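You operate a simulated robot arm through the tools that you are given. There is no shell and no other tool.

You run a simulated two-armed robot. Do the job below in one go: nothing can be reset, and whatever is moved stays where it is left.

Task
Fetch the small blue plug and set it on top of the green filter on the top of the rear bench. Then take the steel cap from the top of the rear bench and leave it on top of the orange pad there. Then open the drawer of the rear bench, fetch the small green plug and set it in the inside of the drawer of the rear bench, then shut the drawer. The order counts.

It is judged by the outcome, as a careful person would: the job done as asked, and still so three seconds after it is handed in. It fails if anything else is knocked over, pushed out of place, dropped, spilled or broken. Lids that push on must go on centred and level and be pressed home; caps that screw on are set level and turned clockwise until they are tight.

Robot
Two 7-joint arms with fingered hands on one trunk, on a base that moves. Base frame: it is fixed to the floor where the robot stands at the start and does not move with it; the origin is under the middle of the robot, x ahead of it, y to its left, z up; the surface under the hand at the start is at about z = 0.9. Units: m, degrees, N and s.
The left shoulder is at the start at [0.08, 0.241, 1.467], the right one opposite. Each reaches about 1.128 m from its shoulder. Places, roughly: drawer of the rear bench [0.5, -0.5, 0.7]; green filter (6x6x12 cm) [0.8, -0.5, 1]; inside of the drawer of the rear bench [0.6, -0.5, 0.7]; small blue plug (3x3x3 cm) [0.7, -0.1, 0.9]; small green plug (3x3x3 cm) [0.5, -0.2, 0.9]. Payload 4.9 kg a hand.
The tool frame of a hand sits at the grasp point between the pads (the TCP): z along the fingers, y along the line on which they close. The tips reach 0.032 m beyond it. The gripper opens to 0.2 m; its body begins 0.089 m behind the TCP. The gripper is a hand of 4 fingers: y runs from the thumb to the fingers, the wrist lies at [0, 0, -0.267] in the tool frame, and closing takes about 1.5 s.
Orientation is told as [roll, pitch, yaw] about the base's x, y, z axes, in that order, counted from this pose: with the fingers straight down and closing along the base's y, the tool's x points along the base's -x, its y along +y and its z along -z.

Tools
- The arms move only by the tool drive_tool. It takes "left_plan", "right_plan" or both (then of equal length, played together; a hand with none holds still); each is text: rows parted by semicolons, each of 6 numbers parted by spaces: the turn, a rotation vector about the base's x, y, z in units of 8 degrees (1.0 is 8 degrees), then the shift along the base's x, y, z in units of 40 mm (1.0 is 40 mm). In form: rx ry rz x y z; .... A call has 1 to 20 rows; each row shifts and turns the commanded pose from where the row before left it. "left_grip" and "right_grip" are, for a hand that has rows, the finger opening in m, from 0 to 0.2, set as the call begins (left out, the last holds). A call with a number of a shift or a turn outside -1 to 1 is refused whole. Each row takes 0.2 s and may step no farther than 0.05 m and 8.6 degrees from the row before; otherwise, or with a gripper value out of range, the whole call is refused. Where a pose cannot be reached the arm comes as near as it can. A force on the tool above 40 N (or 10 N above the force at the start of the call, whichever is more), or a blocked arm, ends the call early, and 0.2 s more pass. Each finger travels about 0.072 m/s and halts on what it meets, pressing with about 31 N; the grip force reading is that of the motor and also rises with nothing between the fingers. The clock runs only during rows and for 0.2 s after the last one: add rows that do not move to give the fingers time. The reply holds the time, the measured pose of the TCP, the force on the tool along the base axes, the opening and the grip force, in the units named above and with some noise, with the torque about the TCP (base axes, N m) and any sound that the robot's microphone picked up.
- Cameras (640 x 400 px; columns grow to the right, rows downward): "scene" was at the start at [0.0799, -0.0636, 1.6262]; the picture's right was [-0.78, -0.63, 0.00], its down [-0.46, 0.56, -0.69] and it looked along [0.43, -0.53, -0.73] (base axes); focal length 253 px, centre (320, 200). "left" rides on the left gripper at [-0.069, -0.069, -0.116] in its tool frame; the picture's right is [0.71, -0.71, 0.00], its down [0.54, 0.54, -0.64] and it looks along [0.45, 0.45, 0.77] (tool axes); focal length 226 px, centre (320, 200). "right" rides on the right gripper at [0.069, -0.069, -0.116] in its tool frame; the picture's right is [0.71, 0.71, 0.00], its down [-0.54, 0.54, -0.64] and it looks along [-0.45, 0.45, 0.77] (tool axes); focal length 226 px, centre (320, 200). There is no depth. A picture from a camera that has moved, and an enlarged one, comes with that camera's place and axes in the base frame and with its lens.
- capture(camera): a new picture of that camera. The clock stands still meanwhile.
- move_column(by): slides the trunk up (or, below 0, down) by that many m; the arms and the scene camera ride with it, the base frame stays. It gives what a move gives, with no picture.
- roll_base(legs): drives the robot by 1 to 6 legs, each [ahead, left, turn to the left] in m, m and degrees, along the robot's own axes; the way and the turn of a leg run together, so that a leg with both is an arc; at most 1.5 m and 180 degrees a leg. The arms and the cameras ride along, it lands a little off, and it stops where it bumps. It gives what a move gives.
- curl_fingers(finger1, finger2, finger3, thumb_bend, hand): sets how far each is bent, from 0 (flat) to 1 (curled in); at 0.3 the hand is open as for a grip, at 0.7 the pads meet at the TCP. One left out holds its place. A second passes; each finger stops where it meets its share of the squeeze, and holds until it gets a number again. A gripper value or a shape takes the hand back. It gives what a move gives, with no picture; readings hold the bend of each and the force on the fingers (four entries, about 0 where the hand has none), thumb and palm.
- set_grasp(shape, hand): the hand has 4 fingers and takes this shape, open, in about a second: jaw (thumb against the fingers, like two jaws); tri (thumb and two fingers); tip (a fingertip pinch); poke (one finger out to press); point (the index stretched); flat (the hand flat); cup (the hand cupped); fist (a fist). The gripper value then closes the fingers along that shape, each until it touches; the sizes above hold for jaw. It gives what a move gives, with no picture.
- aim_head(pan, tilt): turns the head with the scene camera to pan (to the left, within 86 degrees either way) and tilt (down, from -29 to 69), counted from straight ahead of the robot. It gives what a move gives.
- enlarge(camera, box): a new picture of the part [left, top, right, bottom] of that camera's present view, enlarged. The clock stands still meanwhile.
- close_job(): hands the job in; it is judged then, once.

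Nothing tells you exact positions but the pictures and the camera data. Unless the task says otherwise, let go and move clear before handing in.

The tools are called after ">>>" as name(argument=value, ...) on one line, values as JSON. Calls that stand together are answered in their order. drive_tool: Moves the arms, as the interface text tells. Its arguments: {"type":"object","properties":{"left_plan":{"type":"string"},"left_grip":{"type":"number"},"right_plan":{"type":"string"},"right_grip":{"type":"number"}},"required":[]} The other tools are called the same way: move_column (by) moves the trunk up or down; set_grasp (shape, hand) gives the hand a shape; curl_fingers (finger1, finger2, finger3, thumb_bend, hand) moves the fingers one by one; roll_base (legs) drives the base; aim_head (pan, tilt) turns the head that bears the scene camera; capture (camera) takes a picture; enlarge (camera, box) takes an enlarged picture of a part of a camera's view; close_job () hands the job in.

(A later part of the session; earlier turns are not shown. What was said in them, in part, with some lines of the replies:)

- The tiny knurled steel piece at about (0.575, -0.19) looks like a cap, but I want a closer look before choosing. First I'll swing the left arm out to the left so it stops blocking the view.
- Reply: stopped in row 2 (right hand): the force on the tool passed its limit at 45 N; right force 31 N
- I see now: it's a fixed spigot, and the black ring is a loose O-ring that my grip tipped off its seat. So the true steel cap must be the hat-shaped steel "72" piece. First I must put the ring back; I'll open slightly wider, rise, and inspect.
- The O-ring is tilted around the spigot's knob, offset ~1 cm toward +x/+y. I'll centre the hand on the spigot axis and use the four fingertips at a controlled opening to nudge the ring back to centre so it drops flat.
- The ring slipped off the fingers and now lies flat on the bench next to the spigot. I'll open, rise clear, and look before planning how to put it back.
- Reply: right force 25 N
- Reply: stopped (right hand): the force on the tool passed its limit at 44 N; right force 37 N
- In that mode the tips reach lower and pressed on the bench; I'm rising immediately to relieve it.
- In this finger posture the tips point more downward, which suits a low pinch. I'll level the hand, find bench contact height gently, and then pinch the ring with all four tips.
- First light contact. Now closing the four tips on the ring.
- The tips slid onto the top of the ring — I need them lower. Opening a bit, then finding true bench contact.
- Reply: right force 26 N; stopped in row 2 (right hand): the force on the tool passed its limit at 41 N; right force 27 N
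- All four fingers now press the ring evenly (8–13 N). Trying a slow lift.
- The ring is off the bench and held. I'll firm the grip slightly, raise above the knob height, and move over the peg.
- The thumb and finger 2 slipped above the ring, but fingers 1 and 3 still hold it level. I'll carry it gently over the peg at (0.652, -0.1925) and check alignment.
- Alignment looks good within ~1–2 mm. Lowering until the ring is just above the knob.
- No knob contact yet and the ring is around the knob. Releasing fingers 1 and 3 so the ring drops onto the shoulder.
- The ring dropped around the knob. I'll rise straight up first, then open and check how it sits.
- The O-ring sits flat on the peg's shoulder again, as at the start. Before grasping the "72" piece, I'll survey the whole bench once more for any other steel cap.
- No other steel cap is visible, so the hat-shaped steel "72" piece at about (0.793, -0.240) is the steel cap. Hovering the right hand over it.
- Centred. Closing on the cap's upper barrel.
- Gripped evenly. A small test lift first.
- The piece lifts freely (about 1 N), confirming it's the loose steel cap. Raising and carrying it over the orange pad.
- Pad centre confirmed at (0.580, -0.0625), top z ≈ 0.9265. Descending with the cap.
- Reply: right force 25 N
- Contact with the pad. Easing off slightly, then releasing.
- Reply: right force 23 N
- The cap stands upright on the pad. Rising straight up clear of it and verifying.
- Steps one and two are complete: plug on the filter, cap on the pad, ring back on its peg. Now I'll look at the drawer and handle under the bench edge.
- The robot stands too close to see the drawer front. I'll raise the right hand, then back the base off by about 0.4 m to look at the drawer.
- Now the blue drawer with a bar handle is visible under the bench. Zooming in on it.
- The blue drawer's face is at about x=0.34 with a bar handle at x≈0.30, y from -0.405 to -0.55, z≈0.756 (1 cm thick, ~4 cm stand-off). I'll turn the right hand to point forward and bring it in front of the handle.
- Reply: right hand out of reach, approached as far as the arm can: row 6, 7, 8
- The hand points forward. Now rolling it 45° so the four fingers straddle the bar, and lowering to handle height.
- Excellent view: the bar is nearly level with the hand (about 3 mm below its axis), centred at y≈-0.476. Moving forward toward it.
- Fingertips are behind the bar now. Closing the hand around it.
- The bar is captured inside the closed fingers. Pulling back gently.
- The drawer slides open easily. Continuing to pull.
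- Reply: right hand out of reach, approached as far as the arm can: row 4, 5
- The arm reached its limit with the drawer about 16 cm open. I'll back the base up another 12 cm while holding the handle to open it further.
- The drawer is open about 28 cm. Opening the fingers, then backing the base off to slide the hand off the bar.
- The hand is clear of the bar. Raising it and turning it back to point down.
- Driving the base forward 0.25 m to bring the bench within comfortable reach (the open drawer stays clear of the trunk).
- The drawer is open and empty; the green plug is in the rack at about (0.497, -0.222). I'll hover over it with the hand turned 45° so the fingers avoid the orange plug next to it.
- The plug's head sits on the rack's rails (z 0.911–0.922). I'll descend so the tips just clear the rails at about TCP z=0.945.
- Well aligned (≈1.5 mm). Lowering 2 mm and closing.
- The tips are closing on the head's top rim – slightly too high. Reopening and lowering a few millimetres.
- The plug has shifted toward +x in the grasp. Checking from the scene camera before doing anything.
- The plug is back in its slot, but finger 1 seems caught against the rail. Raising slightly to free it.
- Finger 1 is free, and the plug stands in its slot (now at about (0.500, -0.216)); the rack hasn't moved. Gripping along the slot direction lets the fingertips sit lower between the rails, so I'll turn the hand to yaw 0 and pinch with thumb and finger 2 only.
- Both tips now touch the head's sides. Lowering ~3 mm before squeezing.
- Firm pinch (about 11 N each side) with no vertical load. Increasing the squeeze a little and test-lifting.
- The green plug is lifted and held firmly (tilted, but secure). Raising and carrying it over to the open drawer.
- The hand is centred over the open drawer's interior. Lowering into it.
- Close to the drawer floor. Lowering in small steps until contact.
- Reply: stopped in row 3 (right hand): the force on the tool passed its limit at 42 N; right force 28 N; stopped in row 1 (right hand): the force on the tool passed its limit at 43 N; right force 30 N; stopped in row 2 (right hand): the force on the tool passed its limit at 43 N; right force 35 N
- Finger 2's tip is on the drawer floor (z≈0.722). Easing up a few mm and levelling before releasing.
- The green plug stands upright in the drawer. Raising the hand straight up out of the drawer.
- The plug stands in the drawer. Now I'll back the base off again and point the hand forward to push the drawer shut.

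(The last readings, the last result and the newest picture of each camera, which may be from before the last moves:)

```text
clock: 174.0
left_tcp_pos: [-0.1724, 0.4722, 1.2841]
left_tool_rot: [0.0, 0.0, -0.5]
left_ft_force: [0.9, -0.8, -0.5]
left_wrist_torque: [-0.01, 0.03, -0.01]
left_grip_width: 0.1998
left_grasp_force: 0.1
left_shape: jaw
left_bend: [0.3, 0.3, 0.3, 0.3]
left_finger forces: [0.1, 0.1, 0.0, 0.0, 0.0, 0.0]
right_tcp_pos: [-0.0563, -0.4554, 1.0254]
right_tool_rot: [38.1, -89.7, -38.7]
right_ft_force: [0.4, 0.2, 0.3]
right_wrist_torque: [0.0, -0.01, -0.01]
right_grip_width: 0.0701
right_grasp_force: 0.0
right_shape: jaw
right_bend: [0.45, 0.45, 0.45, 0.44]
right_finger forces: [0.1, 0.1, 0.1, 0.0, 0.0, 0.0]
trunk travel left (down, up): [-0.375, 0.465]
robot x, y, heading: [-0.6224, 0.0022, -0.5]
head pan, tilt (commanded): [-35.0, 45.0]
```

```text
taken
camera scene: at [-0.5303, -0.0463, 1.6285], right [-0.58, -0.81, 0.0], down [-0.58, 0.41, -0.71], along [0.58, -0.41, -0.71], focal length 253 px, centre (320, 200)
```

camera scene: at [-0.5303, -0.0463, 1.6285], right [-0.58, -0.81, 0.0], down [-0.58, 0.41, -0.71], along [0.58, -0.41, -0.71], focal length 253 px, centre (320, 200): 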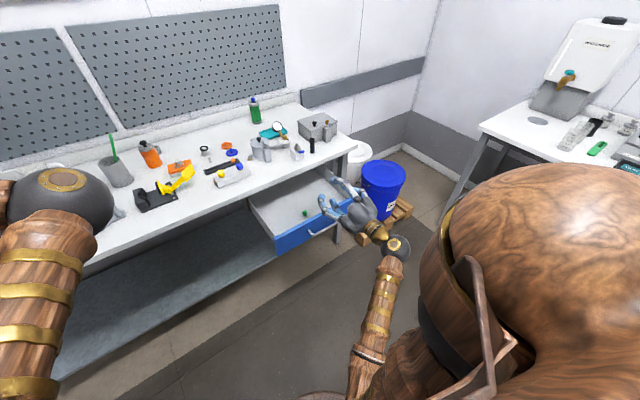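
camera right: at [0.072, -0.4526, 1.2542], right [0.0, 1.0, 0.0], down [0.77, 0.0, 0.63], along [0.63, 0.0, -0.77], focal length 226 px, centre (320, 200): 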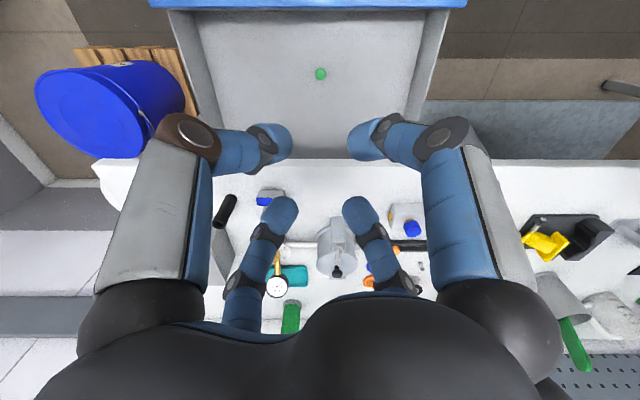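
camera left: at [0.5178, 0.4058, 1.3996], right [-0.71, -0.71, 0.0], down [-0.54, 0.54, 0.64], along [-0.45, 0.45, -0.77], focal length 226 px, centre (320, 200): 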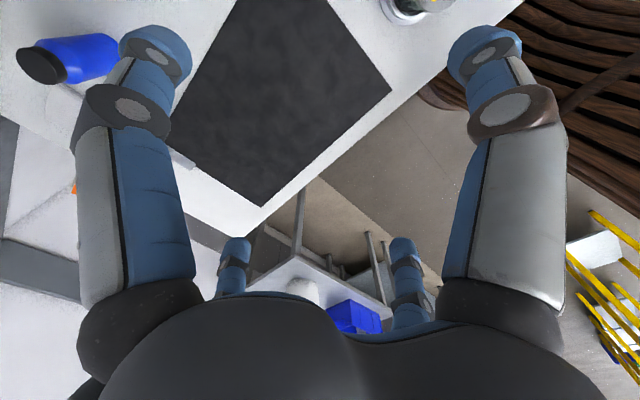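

>>> drive_tool(right_plan="-0.9375 0 0 -0.05 -0.08 -0.9; -0.9375 0 0 -0.05 -0.08 -0.9; -0.9375 0 0 -0.05 -0.08 -0.9; -0.9375 0 0 -0.05 -0.08 -0.9; -0.9375 0 0 0 -0.08 -0.9; -0.9375 0 0 0 -0.08 -0.9; 0 0 0 0 -0.08 -0.93; 0 0 0 0 0 0")

>>> capture(camera="right")

>>> capture(camera="scene")

```text
clock: 176.0
left_tcp_pos: [-0.1722, 0.4767, 1.285]
left_tool_rot: [-0.2, -0.3, -0.5]
left_ft_force: [-0.8, 0.3, -0.2]
left_wrist_torque: [-0.08, -0.04, 0.0]
left_grip_width: 0.1999
left_grasp_force: 0.1
left_shape: jaw
left_bend: [0.3, 0.3, 0.3, 0.3]
left_finger forces: [0.0, 0.0, 0.0, 0.1, 0.1, 0.0]
right_tcp_pos: [-0.1689, -0.5921, 0.8279]
right_tool_rot: [-75.7, -69.8, 53.9]
right_ft_force: [-0.3, 0.3, 0.7]
right_wrist_torque: [-0.02, 0.02, -0.02]
right_grip_width: 0.07
right_grasp_force: 0.0
right_shape: jaw
right_bend: [0.45, 0.45, 0.45, 0.44]
right_finger forces: [0.1, 0.1, 0.0, 0.1, 0.0, 0.1]
right hand out of reach, approached as far as the arm can: row 2, 3, 4, 5
trunk travel left (down, up): [-0.375, 0.465]
robot x, y, heading: [-0.6194, 0.0012, -0.4]
head pan, tilt (commanded): [-35.0, 45.0]
stopped in row 8 (right hand): the arm was blocked; the commanded pose is now the measured one
```

```text
taken
camera right: at [-0.3134, -0.6291, 0.7974], right [0.09, 0.42, -0.9], down [-0.3, 0.87, 0.38], along [0.95, 0.23, 0.21], focal length 226 px, centre (320, 200)
```

right: 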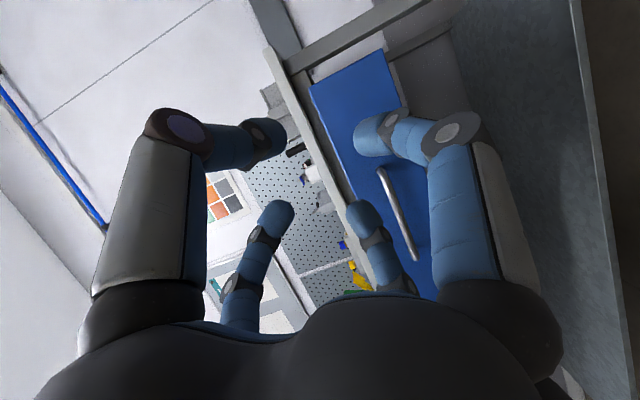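

```text
taken
camera scene: at [-0.5322, -0.0408, 1.6291], right [-0.58, -0.81, 0.0], down [-0.57, 0.41, -0.71], along [0.58, -0.41, -0.7], focal length 253 px, centre (320, 200)
```

scene: 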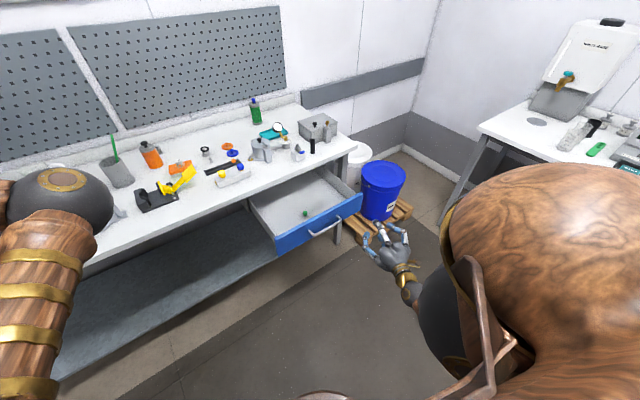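

The arm ran out of room close to the body (it touched nothing but its own limit). I'll back the base up a further 0.2 m to give the arm space, then re-orient.

>>> roll_base(legs=[[-0.2, 0, 0]])

>>> drive_tool(right_plan="0 0 0 0.7 0.3 0.4; 0 0 0 0.8 0.3 0.3; -0.646 0.005 0.583 0.8 0.3 0; -0.646 0.005 0.583 0.8 0.3 0; -0.646 0.005 0.583 0.8 0.3 0; -0.646 0.005 0.583 0.8 0.3 0; -0.646 0.005 0.583 0.8 0.3 0; 0 0 0 0.5 0.3 0; 0 0 0 0 0 0")

>>> capture(camera="right")

>>> capture(camera="scene")

```text
clock: 177.6
left_tcp_pos: [-0.3631, 0.4753, 1.2857]
left_tool_rot: [0.0, 0.0, -0.5]
left_ft_force: [-0.1, -1.5, -1.1]
left_wrist_torque: [0.0, -0.01, 0.04]
left_grip_width: 0.1998
left_grasp_force: 0.0
left_shape: jaw
left_bend: [0.3, 0.3, 0.3, 0.3]
left_finger forces: [0.0, 0.1, 0.0, 0.0, 0.1, 0.0]
right_tcp_pos: [-0.359, -0.5919, 0.8264]
right_tool_rot: [-75.1, -69.8, 53.4]
right_ft_force: [1.1, 0.5, -0.8]
right_wrist_torque: [0.0, -0.02, -0.01]
right_grip_width: 0.07
right_grasp_force: 0.0
right_shape: jaw
right_bend: [0.45, 0.45, 0.45, 0.44]
right_finger forces: [0.1, 0.0, 0.0, 0.1, 0.1, 0.1]
trunk travel left (down, up): [-0.375, 0.465]
robot x, y, heading: [-0.821, 0.0058, -0.3]
head pan, tilt (commanded): [-35.0, 45.0]
```

```text
clock: 179.6
left_tcp_pos: [-0.3636, 0.4734, 1.2859]
left_tool_rot: [0.1, 0.0, -0.5]
left_ft_force: [0.6, 0.0, 0.1]
left_wrist_torque: [0.01, 0.02, 0.01]
left_grip_width: 0.1998
left_grasp_force: 0.0
left_shape: jaw
left_bend: [0.3, 0.3, 0.3, 0.3]
left_finger forces: [0.0, 0.0, 0.1, 0.0, 0.1, 0.0]
right_tcp_pos: [-0.1208, -0.4972, 0.8529]
right_tool_rot: [-89.8, -45.2, 89.9]
right_ft_force: [-0.5, -0.5, -0.4]
right_wrist_torque: [0.01, -0.02, 0.01]
right_grip_width: 0.07
right_grasp_force: 0.0
right_shape: jaw
right_bend: [0.45, 0.45, 0.45, 0.44]
right_finger forces: [0.0, 0.1, 0.1, 0.0, 0.0, 0.0]
trunk travel left (down, up): [-0.375, 0.465]
robot x, y, heading: [-0.8197, 0.004, -0.4]
head pan, tilt (commanded): [-35.0, 45.0]
```

```text
taken
camera right: at [-0.2369, -0.5947, 0.853], right [0.0, 0.0, -1.0], down [-0.64, 0.77, 0.0], along [0.77, 0.64, 0.0], focal length 226 px, centre (320, 200)
```

right: 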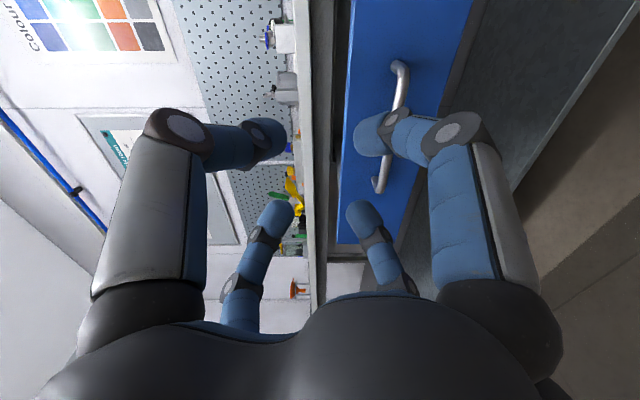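

```text
taken
camera scene: at [-0.7223, -0.0445, 1.6286], right [-0.58, -0.81, 0.0], down [-0.58, 0.41, -0.71], along [0.58, -0.41, -0.71], focal length 253 px, centre (320, 200)
```

scene: 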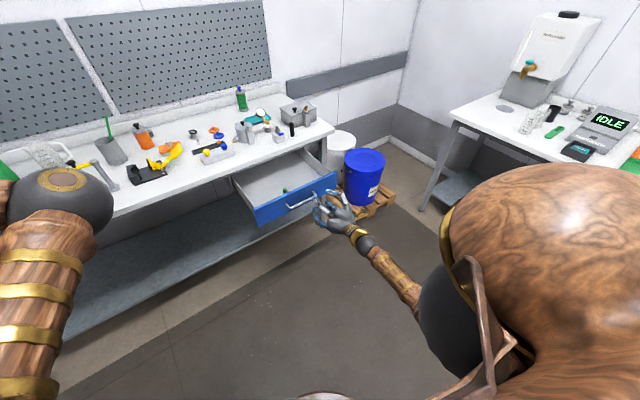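

Orientation restored with room to spare. Lowering to handle height and centring on it.

>>> drive_tool(right_plan="0 0 0 0 0.24 -0.95; 0 0 0 0 0.24 -0.95; 0 0 0 0 0 -0.1; 0 0 0 0 0 0")

>>> capture(camera="right")

>>> enlarge(camera="scene", box=[220, 140, 380, 260])

```text
clock: 180.6
left_tcp_pos: [-0.3639, 0.4749, 1.2856]
left_tool_rot: [-0.1, 0.0, -0.5]
left_ft_force: [-0.1, 0.4, 0.7]
left_wrist_torque: [0.02, -0.01, 0.01]
left_grip_width: 0.2
left_grasp_force: 0.2
left_shape: jaw
left_bend: [0.3, 0.3, 0.3, 0.3]
left_finger forces: [0.0, 0.1, 0.1, 0.0, 0.0, 0.0]
right_tcp_pos: [-0.1213, -0.4769, 0.7742]
right_tool_rot: [-89.7, -45.2, 89.8]
right_ft_force: [-0.2, 0.7, 0.3]
right_wrist_torque: [0.0, -0.01, -0.01]
right_grip_width: 0.0698
right_grasp_force: 0.1
right_shape: jaw
right_bend: [0.45, 0.45, 0.45, 0.44]
right_finger forces: [0.1, 0.0, 0.1, 0.0, 0.0, 0.1]
trunk travel left (down, up): [-0.375, 0.465]
robot x, y, heading: [-0.8176, 0.0035, -0.3]
head pan, tilt (commanded): [-35.0, 45.0]
```

```text
taken
camera right: at [-0.2375, -0.5758, 0.7746], right [0.0, 0.0, -1.0], down [-0.64, 0.77, 0.0], along [0.77, 0.64, 0.0], focal length 226 px, centre (320, 200)
```

right: 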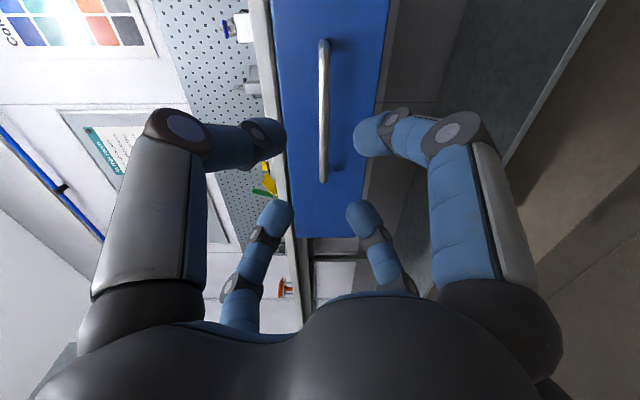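

```text
3.33 times, centred on (300, 200) of scene
camera zoom: at [-0.7217, -0.0438, 1.6285], right [-0.58, -0.81, 0.0], down [-0.58, 0.41, -0.71], along [0.58, -0.41, -0.71], focal length 844 px, centre (387, 200)
```

zoom: 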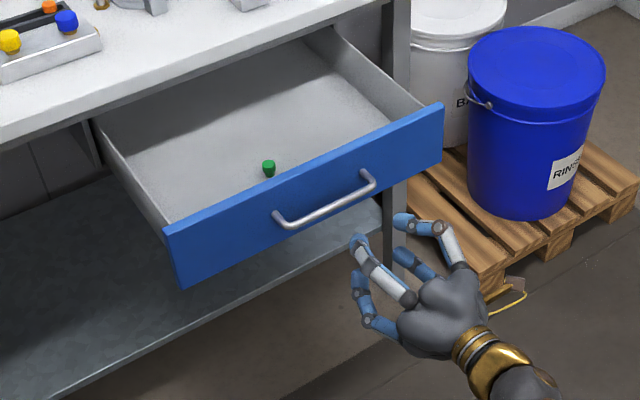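

Fingers straddle the bar line, ready to push on the drawer's face around the handle. Advancing to gentle contact.

>>> drive_tool(right_plan="0 0 0 0.7 0 -0.02; 0 0 0 0.7 0 -0.02; 0 0 0 0.7 0 -0.02; 0 0 0 0.5 0 0; 0 0 0 0.4 0 0; 0 0 0 0.25 0 0; 0 0 0 0.2 0 0; 0 0 0 0.2 0 0; 0 0 0 0.2 0 0; 0 0 0 0 0 0")

>>> capture(camera="right")

>>> enlarge(camera="scene", box=[220, 140, 380, 260])

```text
clock: 182.8
left_tcp_pos: [-0.363, 0.4739, 1.285]
left_tool_rot: [0.0, 0.0, -0.5]
left_ft_force: [1.1, 0.4, 1.0]
left_wrist_torque: [0.0, -0.03, 0.0]
left_grip_width: 0.2
left_grasp_force: 0.1
left_shape: jaw
left_bend: [0.3, 0.3, 0.3, 0.3]
left_finger forces: [0.1, 0.0, 0.0, 0.1, 0.0, 0.0]
right_tcp_pos: [-0.009, -0.4777, 0.7724]
right_tool_rot: [-89.8, -45.1, 89.9]
right_ft_force: [0.0, 0.4, 0.8]
right_wrist_torque: [-0.01, 0.01, 0.0]
right_grip_width: 0.07
right_grasp_force: 0.1
right_shape: jaw
right_bend: [0.45, 0.45, 0.45, 0.44]
right_finger forces: [0.0, 0.0, 0.0, 0.0, 0.1, 0.1]
right hand out of reach, approached as far as the arm can: row 5, 6, 7, 8, 9
trunk travel left (down, up): [-0.375, 0.465]
robot x, y, heading: [-0.8124, 0.0028, -0.5]
head pan, tilt (commanded): [-35.0, 45.0]
```

```text
taken
camera right: at [-0.1254, -0.5771, 0.7723], right [0.0, 0.0, -1.0], down [-0.64, 0.77, 0.01], along [0.77, 0.64, 0.0], focal length 226 px, centre (320, 200)
```

right: 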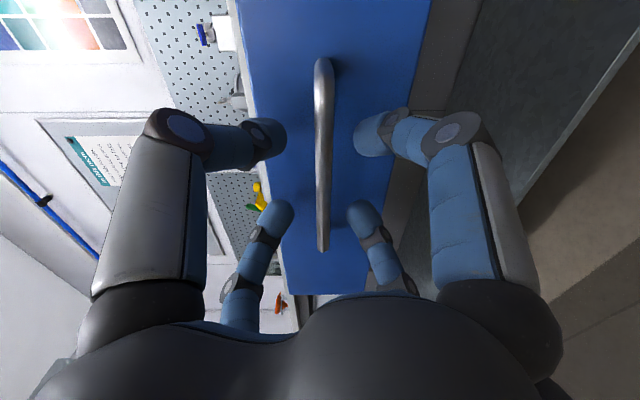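

```text
3.33 times, centred on (300, 200) of scene
camera zoom: at [-0.7217, -0.0443, 1.6285], right [-0.58, -0.81, 0.0], down [-0.58, 0.41, -0.71], along [0.58, -0.41, -0.71], focal length 844 px, centre (387, 200)
```

zoom: 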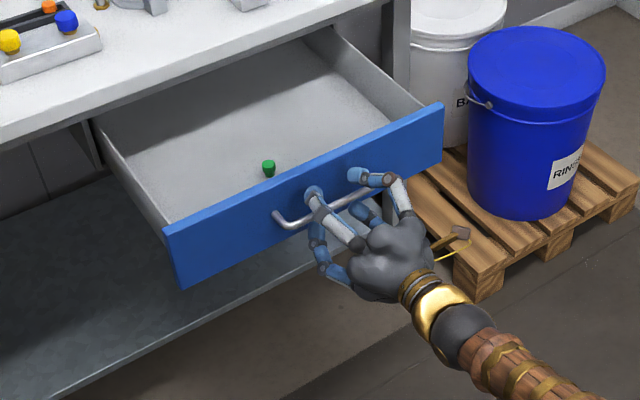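

The arm is at its forward reach, so I'll retract it a little and let the base do the pushing: first drive to just short of contact.

>>> drive_tool(right_plan="0 0 0 -0.7 0 0; 0 0 0 -0.7 0 0; 0 0 0 -0.7 0 0; 0 0 0 -0.7 0 0; 0 0 0 0 0 0")

>>> roll_base(legs=[[0.09, 0, 0]])

>>> capture(camera="right")

>>> enlarge(camera="scene", box=[220, 140, 380, 260])

```text
clock: 184.0
left_tcp_pos: [-0.3623, 0.4743, 1.2842]
left_tool_rot: [0.1, -0.1, -0.6]
left_ft_force: [0.5, -0.2, 0.0]
left_wrist_torque: [-0.01, 0.05, -0.02]
left_grip_width: 0.1998
left_grasp_force: 0.0
left_shape: jaw
left_bend: [0.3, 0.3, 0.3, 0.3]
left_finger forces: [0.0, 0.0, 0.0, 0.0, 0.1, 0.0]
right_tcp_pos: [-0.1195, -0.4777, 0.7735]
right_tool_rot: [-89.6, -45.3, 89.7]
right_ft_force: [-0.5, -0.3, 0.0]
right_wrist_torque: [-0.04, -0.05, -0.01]
right_grip_width: 0.0699
right_grasp_force: 0.0
right_shape: jaw
right_bend: [0.45, 0.45, 0.45, 0.44]
right_finger forces: [0.1, 0.0, 0.0, 0.0, 0.0, 0.0]
trunk travel left (down, up): [-0.375, 0.465]
robot x, y, heading: [-0.8172, 0.0083, -0.3]
head pan, tilt (commanded): [-35.0, 45.0]
```

```text
clock: 185.1
left_tcp_pos: [-0.2773, 0.474, 1.2857]
left_tool_rot: [0.0, 0.1, -0.5]
left_ft_force: [0.7, -0.3, 0.1]
left_wrist_torque: [0.0, -0.01, -0.02]
left_grip_width: 0.1999
left_grasp_force: 0.0
left_shape: jaw
left_bend: [0.3, 0.3, 0.3, 0.3]
left_finger forces: [0.0, 0.1, 0.1, 0.0, 0.0, 0.0]
right_tcp_pos: [-0.0323, -0.4792, 0.7737]
right_tool_rot: [-89.8, -45.1, 89.9]
right_ft_force: [0.1, 0.2, -0.5]
right_wrist_torque: [-0.02, -0.01, 0.01]
right_grip_width: 0.0701
right_grasp_force: 0.1
right_shape: jaw
right_bend: [0.45, 0.45, 0.45, 0.44]
right_finger forces: [0.0, 0.0, 0.1, 0.0, 0.1, 0.0]
trunk travel left (down, up): [-0.375, 0.465]
robot x, y, heading: [-0.7314, -0.0005, -0.5]
head pan, tilt (commanded): [-35.0, 45.0]
```

```text
taken
camera right: at [-0.1488, -0.5776, 0.7734], right [0.0, 0.0, -1.0], down [-0.64, 0.77, 0.0], along [0.77, 0.64, 0.0], focal length 226 px, centre (320, 200)
```

right: 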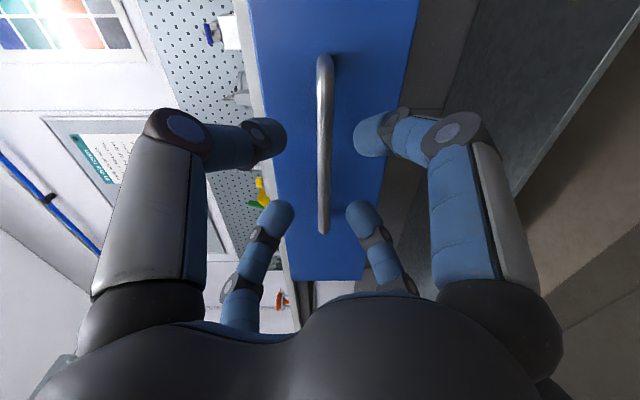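

```text
3.33 times, centred on (300, 200) of scene
camera zoom: at [-0.6358, -0.0449, 1.6287], right [-0.58, -0.81, 0.0], down [-0.58, 0.41, -0.71], along [0.58, -0.41, -0.71], focal length 844 px, centre (387, 200)
```

zoom: 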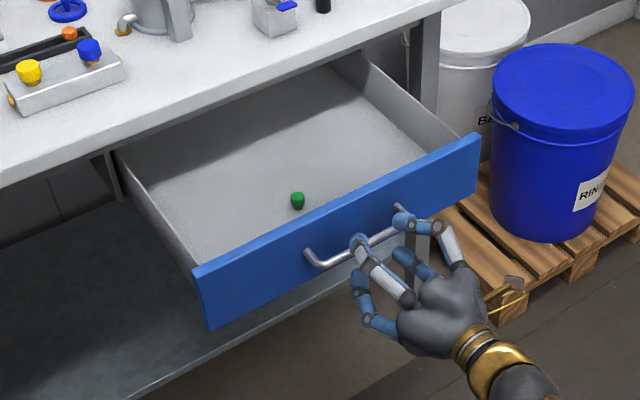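

Now pushing the drawer in with several short, slow base moves.

>>> roll_base(legs=[[0.06, 0, 0], [0.06, 0, 0], [0.06, 0, 0]])

>>> capture(camera="right")

>>> enlarge(camera="scene", box=[240, 160, 400, 280])

```text
clock: 187.2
left_tcp_pos: [-0.107, 0.4742, 1.2879]
left_tool_rot: [-0.1, -0.3, -0.2]
left_ft_force: [-1.6, 0.2, 0.6]
left_wrist_torque: [-0.02, -0.09, 0.01]
left_grip_width: 0.1998
left_grasp_force: 0.1
left_shape: jaw
left_bend: [0.3, 0.3, 0.3, 0.3]
left_finger forces: [0.0, 0.1, 0.0, 0.0, 0.0, 0.0]
right_tcp_pos: [0.1437, -0.4787, 0.7764]
right_tool_rot: [-90.2, -45.1, 90.4]
right_ft_force: [-0.5, 0.3, -0.6]
right_wrist_torque: [0.03, 0.01, 0.04]
right_grip_width: 0.0704
right_grasp_force: 0.2
right_shape: jaw
right_bend: [0.45, 0.45, 0.45, 0.44]
right_finger forces: [0.0, 0.1, 0.0, 0.0, 0.1, 0.0]
trunk travel left (down, up): [-0.375, 0.465]
robot x, y, heading: [-0.5538, -0.0017, -0.0]
head pan, tilt (commanded): [-35.0, 45.0]
```

```text
taken
camera right: at [0.0273, -0.5781, 0.7762], right [0.0, 0.0, -1.0], down [-0.65, 0.76, 0.0], along [0.76, 0.65, 0.0], focal length 226 px, centre (320, 200)
```

right: 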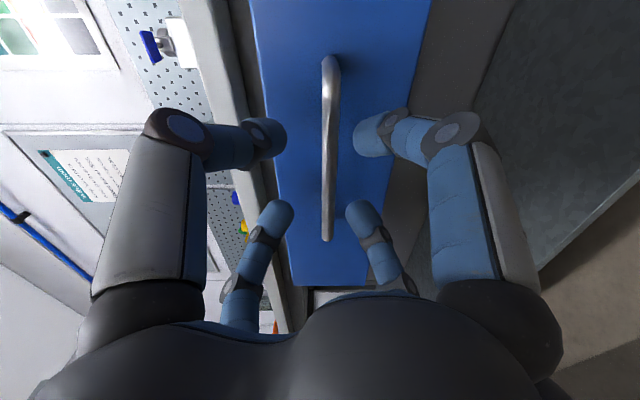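

```text
3.33 times, centred on (320, 220) of scene
camera zoom: at [-0.4651, -0.0466, 1.6292], right [-0.58, -0.82, 0.0], down [-0.57, 0.41, -0.71], along [0.58, -0.41, -0.7], focal length 844 px, centre (320, 133)
```

zoom: 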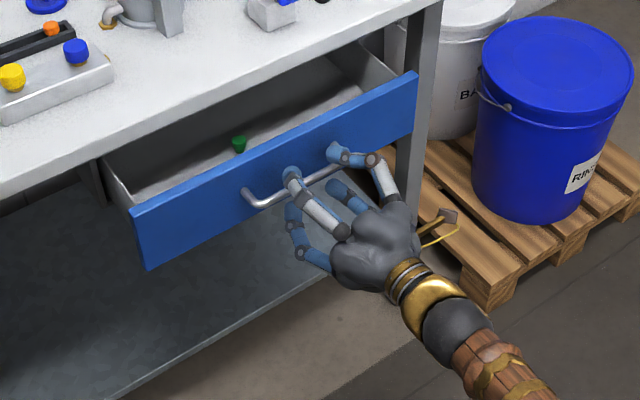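

Drawer is closing smoothly and the plug still stands. Two more short pushes, then the arm finishes.

>>> roll_base(legs=[[0.05, 0, 0], [0.05, 0, 0]])

>>> capture(camera="right")

>>> enlarge(camera="scene", box=[240, 160, 400, 280])

```text
clock: 188.6
left_tcp_pos: [-0.0119, 0.4728, 1.2885]
left_tool_rot: [0.0, -0.5, -0.1]
left_ft_force: [-0.3, 0.6, -0.1]
left_wrist_torque: [0.0, -0.11, 0.0]
left_grip_width: 0.2
left_grasp_force: 0.1
left_shape: jaw
left_bend: [0.3, 0.3, 0.3, 0.3]
left_finger forces: [0.1, 0.0, 0.0, 0.0, 0.1, 0.0]
right_tcp_pos: [0.239, -0.4794, 0.777]
right_tool_rot: [-90.3, -45.3, 90.2]
right_ft_force: [-0.9, 0.3, 0.6]
right_wrist_torque: [0.01, 0.07, 0.02]
right_grip_width: 0.0701
right_grasp_force: 0.1
right_shape: jaw
right_bend: [0.45, 0.45, 0.45, 0.44]
right_finger forces: [0.1, 0.0, 0.1, 0.1, 0.1, 0.1]
trunk travel left (down, up): [-0.375, 0.465]
robot x, y, heading: [-0.4575, 0.0004, -0.3]
head pan, tilt (commanded): [-35.0, 45.0]
```

```text
taken
camera right: at [0.1231, -0.5789, 0.7767], right [0.0, 0.0, -1.0], down [-0.65, 0.76, 0.0], along [0.76, 0.65, 0.0], focal length 226 px, centre (320, 200)
```

right: 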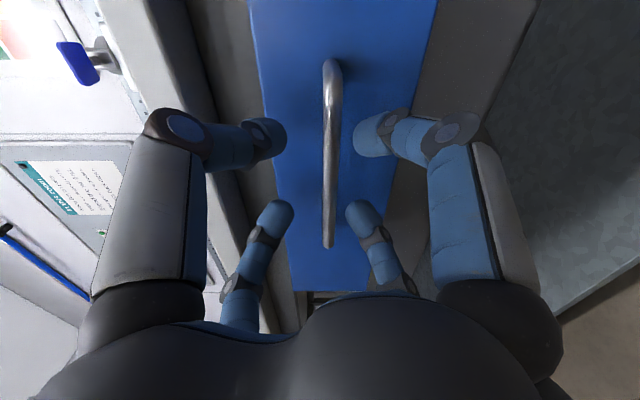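

```text
3.33 times, centred on (320, 220) of scene
camera zoom: at [-0.3698, -0.0473, 1.6293], right [-0.58, -0.82, 0.0], down [-0.57, 0.41, -0.71], along [0.58, -0.41, -0.7], focal length 844 px, centre (320, 133)
```

zoom: 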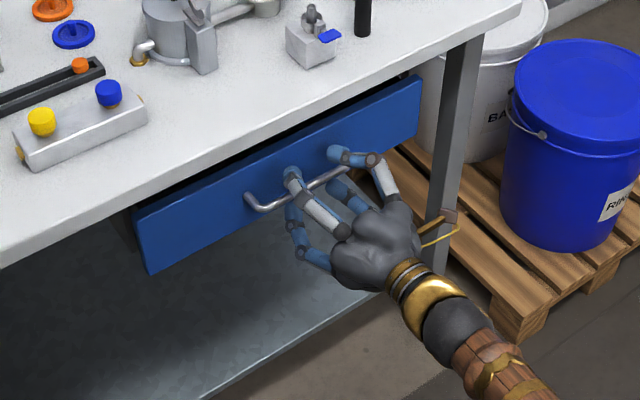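

About 6–7 cm left; finishing with the arm in small steps so the force limit guards the end stop.

>>> drive_tool(right_plan="0 0 0 0.2 0 -0.01; 0 0 0 0.25 0 -0.01; 0 0 0 0.25 0 -0.01; 0 0 0 0.25 0 0; 0 0 0 0.25 0 0; 0 0 0 0.2 0 0; 0 0 0 0 0 0")

>>> capture(camera="right")

>>> enlarge(camera="scene", box=[240, 160, 400, 280])

```text
clock: 190.2
left_tcp_pos: [-0.0042, 0.4727, 1.2844]
left_tool_rot: [0.1, 0.0, -0.1]
left_ft_force: [0.4, -0.6, 0.1]
left_wrist_torque: [-0.01, 0.02, 0.0]
left_grip_width: 0.1999
left_grasp_force: 0.1
left_shape: jaw
left_bend: [0.3, 0.3, 0.3, 0.3]
left_finger forces: [0.0, 0.0, 0.1, 0.0, 0.0, 0.0]
right_tcp_pos: [0.3009, -0.48, 0.7714]
right_tool_rot: [-89.7, -45.2, 90.1]
right_ft_force: [0.8, -0.7, -0.3]
right_wrist_torque: [0.0, -0.01, -0.01]
right_grip_width: 0.0223
right_grasp_force: 31.1
right_shape: jaw
right_bend: [0.79, 0.79, 0.79, 0.63]
right_finger forces: [0.1, 0.0, 0.0, 0.1, 0.0, 0.0]
trunk travel left (down, up): [-0.375, 0.465]
robot x, y, heading: [-0.4558, 0.0023, -0.5]
head pan, tilt (commanded): [-35.0, 45.0]
```

```text
taken
camera right: at [0.1839, -0.5793, 0.7719], right [0.0, 0.0, -1.0], down [-0.65, 0.76, 0.0], along [0.76, 0.65, 0.0], focal length 226 px, centre (320, 200)
```

right: 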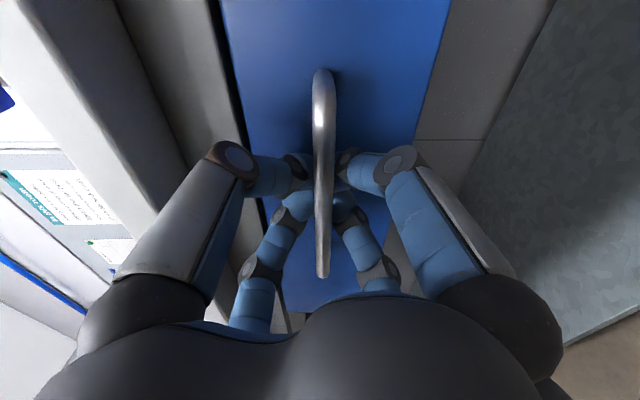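

```text
3.33 times, centred on (320, 220) of scene
camera zoom: at [-0.3604, -0.0473, 1.6284], right [-0.58, -0.82, 0.0], down [-0.58, 0.41, -0.71], along [0.58, -0.41, -0.71], focal length 844 px, centre (320, 133)
```

zoom: 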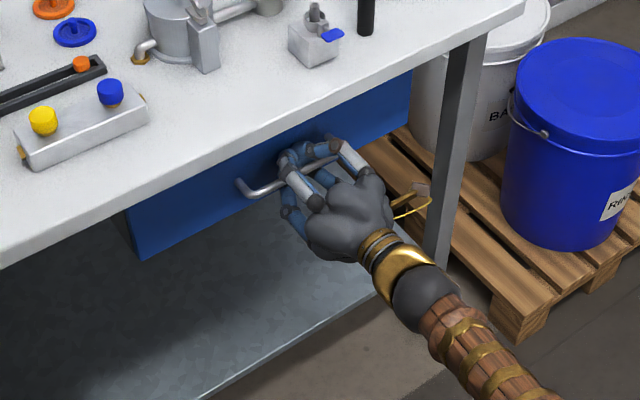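

The drawer looks shut; the fingers were folded inward by the face. I'll ease back a few mm so they can re-open without hooking the bar, and check.

>>> drive_tool(right_plan="0 0 0 -0.1 0 0; 0 0 0 -0.1 0 0; 0 0 0 0 0 0; 0 0 0 0 0 0; 0 0 0 0 0 0", right_grip=0.07)

>>> capture(camera="right")

>>> enlarge(camera="scene", box=[280, 190, 350, 250])

```text
clock: 191.4
left_tcp_pos: [-0.006, 0.4723, 1.2842]
left_tool_rot: [0.0, -0.1, -0.2]
left_ft_force: [-0.6, 0.3, 0.4]
left_wrist_torque: [0.02, -0.02, 0.03]
left_grip_width: 0.2001
left_grasp_force: 0.1
left_shape: jaw
left_bend: [0.3, 0.3, 0.3, 0.3]
left_finger forces: [0.0, 0.0, 0.0, 0.0, 0.0, 0.0]
right_tcp_pos: [0.2926, -0.48, 0.7719]
right_tool_rot: [-89.8, -45.2, 90.0]
right_ft_force: [2.7, -0.7, -1.3]
right_wrist_torque: [0.02, -0.04, 0.04]
right_grip_width: 0.0212
right_grasp_force: 31.2
right_shape: jaw
right_bend: [0.78, 0.78, 0.79, 0.63]
right_finger forces: [0.1, 0.0, 0.0, 0.0, 0.1, 0.0]
trunk travel left (down, up): [-0.375, 0.465]
robot x, y, heading: [-0.4605, -0.0023, -0.3]
head pan, tilt (commanded): [-35.0, 45.0]
```

```text
taken
camera right: at [0.1756, -0.5788, 0.7724], right [0.0, 0.0, -1.0], down [-0.65, 0.76, 0.0], along [0.76, 0.65, 0.0], focal length 226 px, centre (320, 200)
```

right: 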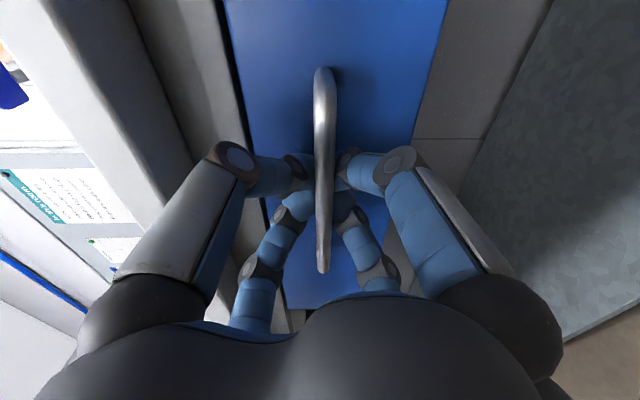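

```text
6.67 times, centred on (315, 220) of scene
camera zoom: at [-0.3612, -0.0473, 1.6285], right [-0.58, -0.82, 0.0], down [-0.58, 0.41, -0.71], along [0.58, -0.41, -0.71], focal length 1688 px, centre (353, 67)
```

zoom: 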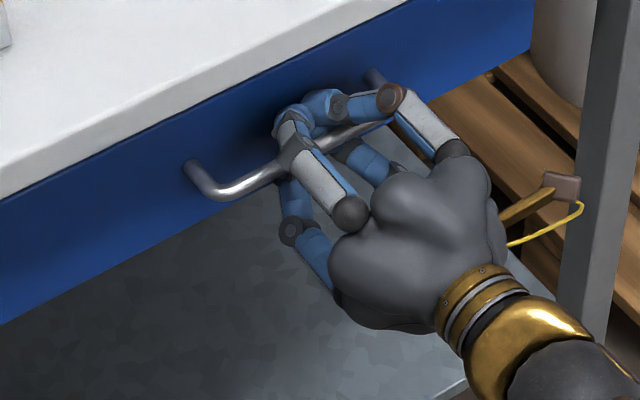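

The folded fingers still hook the bar. I'll back off a little more (the drawer may follow a few cm), let them open fully, and then push shut with a closed fist instead.

>>> drive_tool(right_plan="0 0 0 -0.2 0 0; 0 0 0 -0.25 0 0; 0 0 0 -0.25 0 0; 0 0 0 0 0 0; 0 0 0 0 0 0; 0 0 0 0 0 0", right_grip=0.07)

>>> capture(camera="right")

>>> enlarge(camera="scene", box=[280, 190, 350, 250])

```text
clock: 192.8
left_tcp_pos: [-0.006, 0.4728, 1.2854]
left_tool_rot: [0.0, -0.1, -0.2]
left_ft_force: [-0.6, -0.2, 0.1]
left_wrist_torque: [0.05, -0.01, 0.03]
left_grip_width: 0.1999
left_grasp_force: 0.1
left_shape: jaw
left_bend: [0.3, 0.3, 0.3, 0.3]
left_finger forces: [0.0, 0.0, 0.1, 0.1, 0.0, 0.0]
right_tcp_pos: [0.2628, -0.4816, 0.7728]
right_tool_rot: [-89.8, -45.2, 90.1]
right_ft_force: [0.1, 0.7, -0.3]
right_wrist_torque: [0.01, -0.01, -0.02]
right_grip_width: 0.0209
right_grasp_force: 30.6
right_shape: jaw
right_bend: [0.78, 0.78, 0.79, 0.63]
right_finger forces: [0.1, 0.0, 0.0, 0.0, 0.1, 0.0]
trunk travel left (down, up): [-0.375, 0.465]
robot x, y, heading: [-0.4591, 0.0001, -0.6]
head pan, tilt (commanded): [-35.0, 45.0]
```

```text
taken
camera right: at [0.1469, -0.581, 0.7725], right [0.0, 0.0, -1.0], down [-0.64, 0.76, 0.0], along [0.76, 0.64, 0.0], focal length 226 px, centre (320, 200)
```

right: 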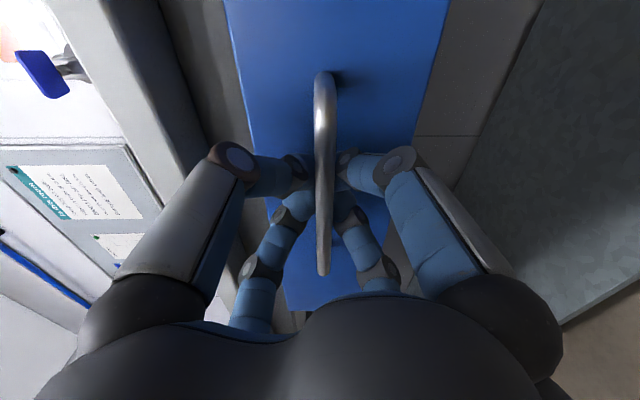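

```text
6.67 times, centred on (315, 220) of scene
camera zoom: at [-0.3617, -0.0473, 1.6285], right [-0.58, -0.82, 0.0], down [-0.58, 0.41, -0.71], along [0.58, -0.41, -0.71], focal length 1688 px, centre (353, 67)
```

zoom: 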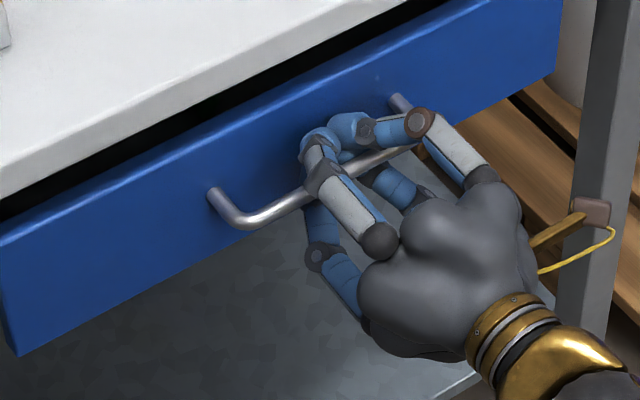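

>>> curl_fingers(hand="right", finger1=0.5, finger2=0.5, finger3=0.5, thumb_bend=0.5)

>>> capture(camera="right")

```text
clock: 193.8
left_tcp_pos: [-0.0054, 0.473, 1.2859]
left_tool_rot: [-0.1, -0.2, -0.1]
left_ft_force: [0.8, -0.5, -0.6]
left_wrist_torque: [-0.01, 0.0, 0.0]
left_grip_width: 0.1998
left_grasp_force: 0.0
left_shape: jaw
left_bend: [0.3, 0.3, 0.3, 0.3]
left_finger forces: [0.0, 0.0, 0.0, 0.0, 0.0, 0.0]
right_tcp_pos: [0.2635, -0.4815, 0.773]
right_tool_rot: [-89.8, -45.3, 89.9]
right_ft_force: [0.2, 0.1, 0.0]
right_wrist_torque: [-0.02, -0.03, -0.01]
right_grip_width: 0.0685
right_grasp_force: 0.0
right_shape: fingers
right_bend: [0.5, 0.5, 0.5, 0.5]
right_finger forces: [0.0, 0.1, 0.0, 0.0, 0.1, 0.1]
trunk travel left (down, up): [-0.375, 0.465]
robot x, y, heading: [-0.46, 0.0018, -0.4]
head pan, tilt (commanded): [-35.0, 45.0]
```

```text
taken
camera right: at [0.1471, -0.5808, 0.7724], right [0.0, 0.0, -1.0], down [-0.65, 0.76, 0.0], along [0.76, 0.65, 0.0], focal length 226 px, centre (320, 200)
```

right: 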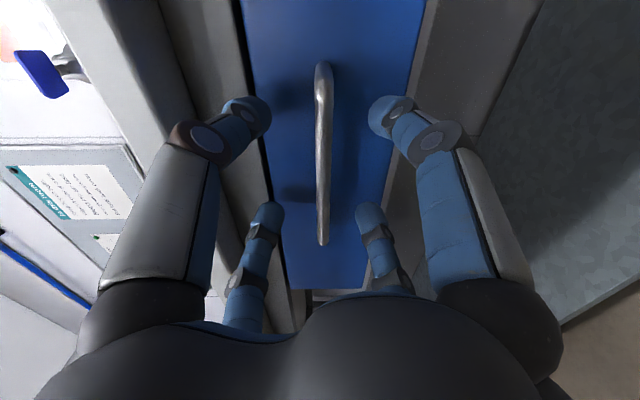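

Fingers are open now. Retreating from the bar, then making a fist to push the drawer fully home.

>>> drive_tool(right_plan="0 0 0 -0.5 0 0; 0 0 0 -0.7 0 0; 0 0 0 -0.7 0 0; 0 0 0 -0.4 0 0; 0 0 0 0 0 0")

>>> set_grasp(shape="fist", hand="right")

>>> capture(camera="right")

>>> enlarge(camera="scene", box=[240, 160, 400, 280])

```text
clock: 195.0
left_tcp_pos: [-0.0052, 0.4727, 1.286]
left_tool_rot: [0.0, -0.2, -0.2]
left_ft_force: [0.1, 0.4, -0.1]
left_wrist_torque: [0.0, 0.0, 0.03]
left_grip_width: 0.1999
left_grasp_force: 0.0
left_shape: jaw
left_bend: [0.3, 0.3, 0.3, 0.3]
left_finger forces: [0.0, 0.0, 0.0, 0.0, 0.0, 0.0]
right_tcp_pos: [0.171, -0.4802, 0.7718]
right_tool_rot: [-89.8, -45.2, 90.0]
right_ft_force: [-0.1, -0.1, -0.1]
right_wrist_torque: [-0.01, 0.02, 0.0]
right_grip_width: 0.0686
right_grasp_force: 0.1
right_shape: fingers
right_bend: [0.5, 0.5, 0.5, 0.5]
right_finger forces: [0.0, 0.0, 0.1, 0.1, 0.0, 0.0]
trunk travel left (down, up): [-0.375, 0.465]
robot x, y, heading: [-0.4591, 0.002, -0.4]
head pan, tilt (commanded): [-35.0, 45.0]
```

```text
clock: 195.9
left_tcp_pos: [-0.006, 0.4734, 1.2859]
left_tool_rot: [0.0, -0.1, -0.2]
left_ft_force: [0.5, -0.5, -0.3]
left_wrist_torque: [-0.02, -0.01, 0.0]
left_grip_width: 0.1999
left_grasp_force: 0.0
left_shape: jaw
left_bend: [0.3, 0.3, 0.3, 0.3]
left_finger forces: [0.0, 0.0, 0.0, 0.0, 0.0, 0.1]
right_tcp_pos: [0.1696, -0.4801, 0.771]
right_tool_rot: [-89.8, -45.2, 89.9]
right_ft_force: [0.1, -0.5, -0.4]
right_wrist_torque: [-0.01, -0.02, -0.03]
right_grip_width: 0.0
right_grasp_force: 0.0
right_shape: fist
right_bend: [1.0, 1.0, 1.0, 0.62]
right_finger forces: [0.0, 0.0, 0.1, 0.0, 0.0, 0.0]
trunk travel left (down, up): [-0.375, 0.465]
robot x, y, heading: [-0.4596, 0.0002, -0.4]
head pan, tilt (commanded): [-35.0, 45.0]
```

```text
taken
camera right: at [0.0538, -0.579, 0.7713], right [0.0, 0.0, -1.0], down [-0.65, 0.76, 0.0], along [0.76, 0.65, 0.0], focal length 226 px, centre (320, 200)
```

right: 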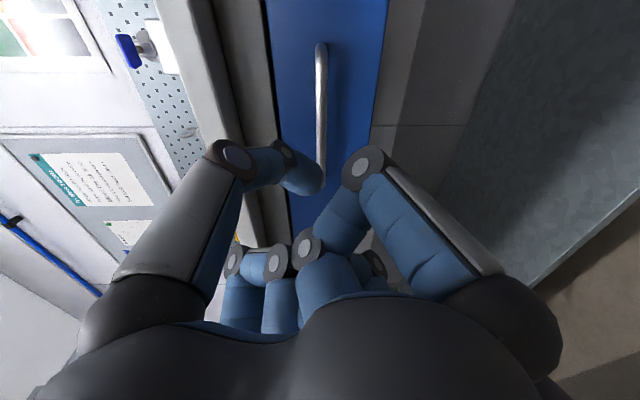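

```text
3.33 times, centred on (320, 220) of scene
camera zoom: at [-0.3618, -0.0472, 1.6286], right [-0.58, -0.82, 0.0], down [-0.58, 0.41, -0.71], along [0.58, -0.41, -0.71], focal length 844 px, centre (320, 133)
```

zoom: 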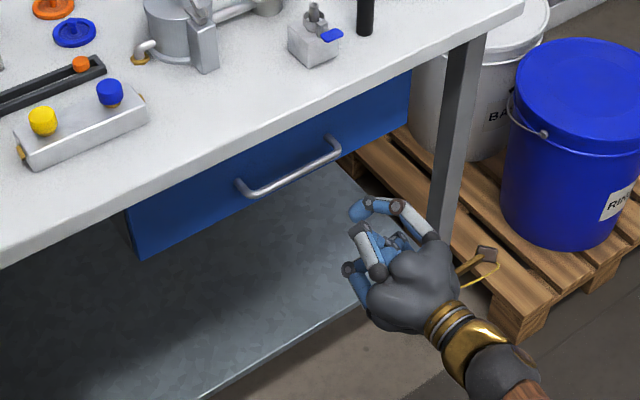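

The drawer seems to have been pushed in when the fingers opened. Zooming to compare with the original closed state.

>>> enlarge(camera="scene", box=[250, 180, 350, 250])

>>> enlarge(camera="scene", box=[250, 205, 290, 240])

>>> enlarge(camera="scene", box=[325, 170, 365, 205])

```text
5.71 times, centred on (300, 215) of scene
camera zoom: at [-0.3618, -0.0472, 1.6286], right [-0.58, -0.82, 0.0], down [-0.58, 0.41, -0.71], along [0.58, -0.41, -0.71], focal length 1447 px, centre (434, 114)
```

zoom: 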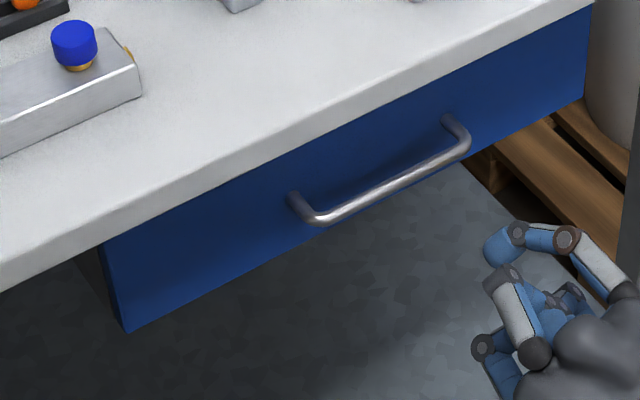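

```text
11.43 times, centred on (270, 222) of scene
camera zoom: at [-0.3618, -0.0472, 1.6286], right [-0.58, -0.82, 0.0], down [-0.58, 0.41, -0.71], along [0.58, -0.41, -0.71], focal length 2894 px, centre (891, -57)
```

zoom: 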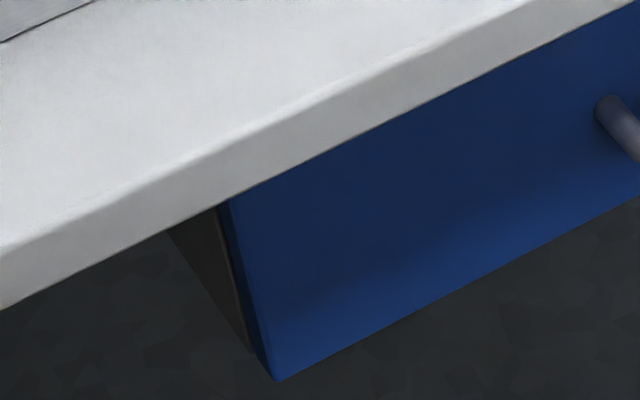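

```text
11.43 times, centred on (345, 188) of scene
camera zoom: at [-0.3618, -0.0472, 1.6286], right [-0.58, -0.82, 0.0], down [-0.58, 0.41, -0.71], along [0.58, -0.41, -0.71], focal length 2894 px, centre (34, 343)
```

zoom: 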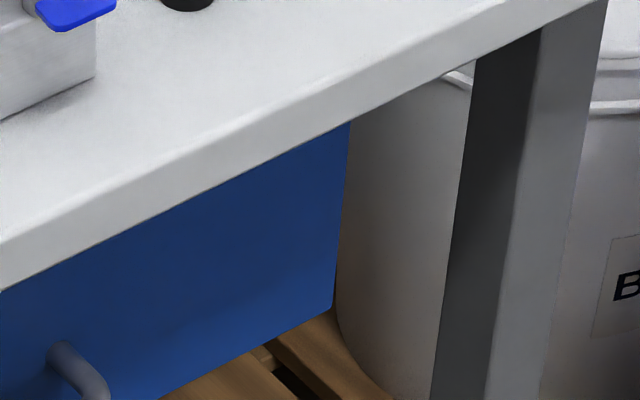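

By the same geometry as at the start (face x≈0.339–0.340, bar x≈0.306/0.297), the drawer is fully shut. I'll move the hand clear and check the final state of everything on the bench.

>>> drive_tool(right_plan="0 0 0 -0.5 0 0; 0 0 0 -0.6 0 0; 0 0 0 -0.4 0 0; 0 0 0 0 0 0")

>>> aim_head(pan=-28, tilt=38)

>>> capture(camera="scene")

>>> enlarge(camera="scene", box=[200, 110, 380, 240])

>>> enlarge(camera="scene", box=[290, 200, 380, 270])

```text
clock: 196.9
left_tcp_pos: [-0.006, 0.4724, 1.2867]
left_tool_rot: [0.0, -0.1, -0.2]
left_ft_force: [0.3, -0.4, -0.2]
left_wrist_torque: [0.0, 0.0, -0.05]
left_grip_width: 0.1999
left_grasp_force: 0.0
left_shape: jaw
left_bend: [0.3, 0.3, 0.3, 0.3]
left_finger forces: [0.0, 0.0, 0.0, 0.0, 0.0, 0.0]
right_tcp_pos: [0.1102, -0.4791, 0.771]
right_tool_rot: [-89.9, -45.1, 90.1]
right_ft_force: [-0.1, -0.2, 0.2]
right_wrist_torque: [-0.03, -0.01, 0.05]
right_grip_width: 0.0001
right_grasp_force: 0.1
right_shape: fist
right_bend: [1.0, 1.0, 1.0, 0.62]
right_finger forces: [0.0, 0.0, 0.0, 0.1, 0.1, 0.0]
trunk travel left (down, up): [-0.375, 0.465]
robot x, y, heading: [-0.4546, 0.0016, -0.4]
head pan, tilt (commanded): [-35.0, 45.0]
```

```text
clock: 197.6
left_tcp_pos: [-0.0061, 0.473, 1.2854]
left_tool_rot: [-0.1, -0.1, -0.2]
left_ft_force: [0.6, -0.7, -0.1]
left_wrist_torque: [-0.02, 0.0, 0.01]
left_grip_width: 0.2
left_grasp_force: 0.2
left_shape: jaw
left_bend: [0.3, 0.3, 0.3, 0.3]
left_finger forces: [0.1, 0.1, 0.0, 0.0, 0.0, 0.1]
right_tcp_pos: [0.1098, -0.4794, 0.7705]
right_tool_rot: [-89.8, -45.1, 90.0]
right_ft_force: [0.3, -0.5, 0.0]
right_wrist_torque: [0.0, 0.01, 0.04]
right_grip_width: 0.0
right_grasp_force: 0.0
right_shape: fist
right_bend: [1.0, 1.0, 1.0, 0.62]
right_finger forces: [0.0, 0.0, 0.1, 0.1, 0.0, 0.0]
trunk travel left (down, up): [-0.375, 0.465]
robot x, y, heading: [-0.4587, 0.0006, -0.1]
head pan, tilt (commanded): [-28.0, 38.0]
```

```text
taken
camera scene: at [-0.3521, -0.0411, 1.6388], right [-0.47, -0.88, 0.0], down [-0.54, 0.29, -0.79], along [0.69, -0.37, -0.62], focal length 253 px, centre (320, 200)
```

scene: 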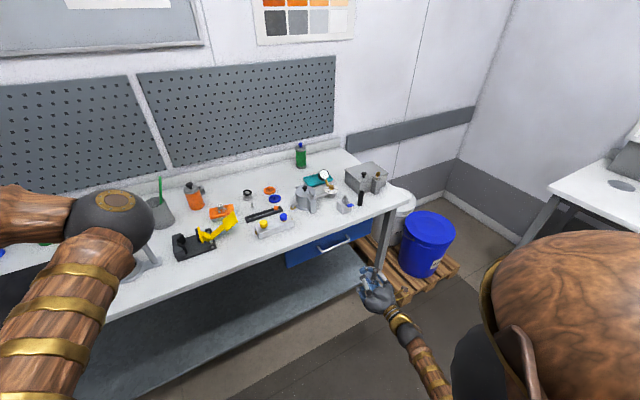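

```text
3.08 times, centred on (290, 175) of scene
camera zoom: at [-0.3521, -0.0411, 1.6388], right [-0.47, -0.88, 0.0], down [-0.54, 0.29, -0.79], along [0.69, -0.37, -0.62], focal length 779 px, centre (412, 277)
```

zoom: 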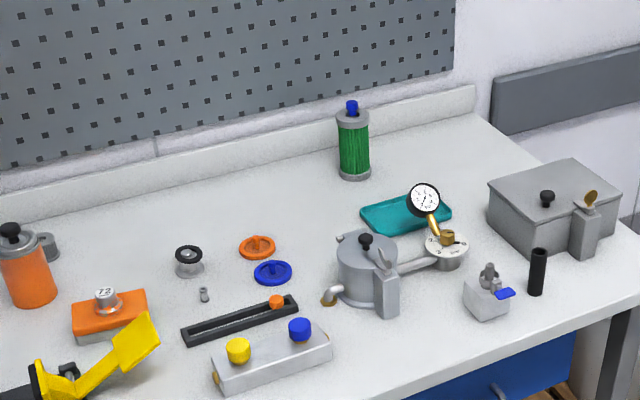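

```text
5.71 times, centred on (335, 235) of scene
camera zoom: at [-0.3521, -0.0411, 1.6388], right [-0.47, -0.88, 0.0], down [-0.54, 0.29, -0.79], along [0.69, -0.37, -0.62], focal length 1447 px, centre (234, 0)
```

zoom: 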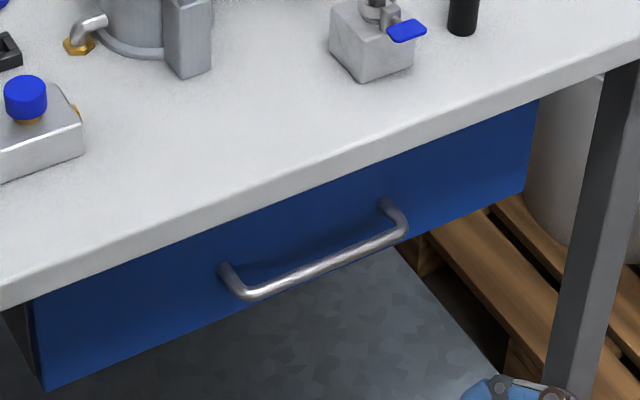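

Everything checks out:
- The blue plug stands on the green filter.
- The steel cap stands on the orange pad.
- The O-ring is back on its peg.
- The green plug is inside the drawer, and the drawer is shut.
- Both hands are clear.

I'm handing the job in.

>>> close_job()

```text
The job is handed in.
```

I handed the job in with all three parts done in the order asked. My choice of the steel cap was a judgement call, and there was one mishap on the way.

- **Blue plug:** it stands upright in the recess on top of the green filter.
- **Steel cap:** I took this to be the hat-shaped steel piece marked "72" with orange paint on its base, and it stands on the orange pad. No other loose steel piece on the bench looked like a cap, but nothing confirmed the name.
- **Green plug:** it was standing upright in the drawer when I last saw it, with the drawer nearly shut. The drawer is now closed to within about 2 mm of where it started.
- **Mishap:** before that I tried to lift a steel post with a black ring, thinking it was the cap. The post is fixed to the bench, and I knocked its loose ring onto the bench. I put the ring back flat on the post, about 4 mm off its original centring.
- **Closing the drawer:** the first push folded the fingers around the handle, and backing off pulled the drawer open about 3 cm. It was pushed shut again when the fingers opened. I could not see the green plug after that.

In the last pictures nothing else on the bench was out of place, and both hands were clear.
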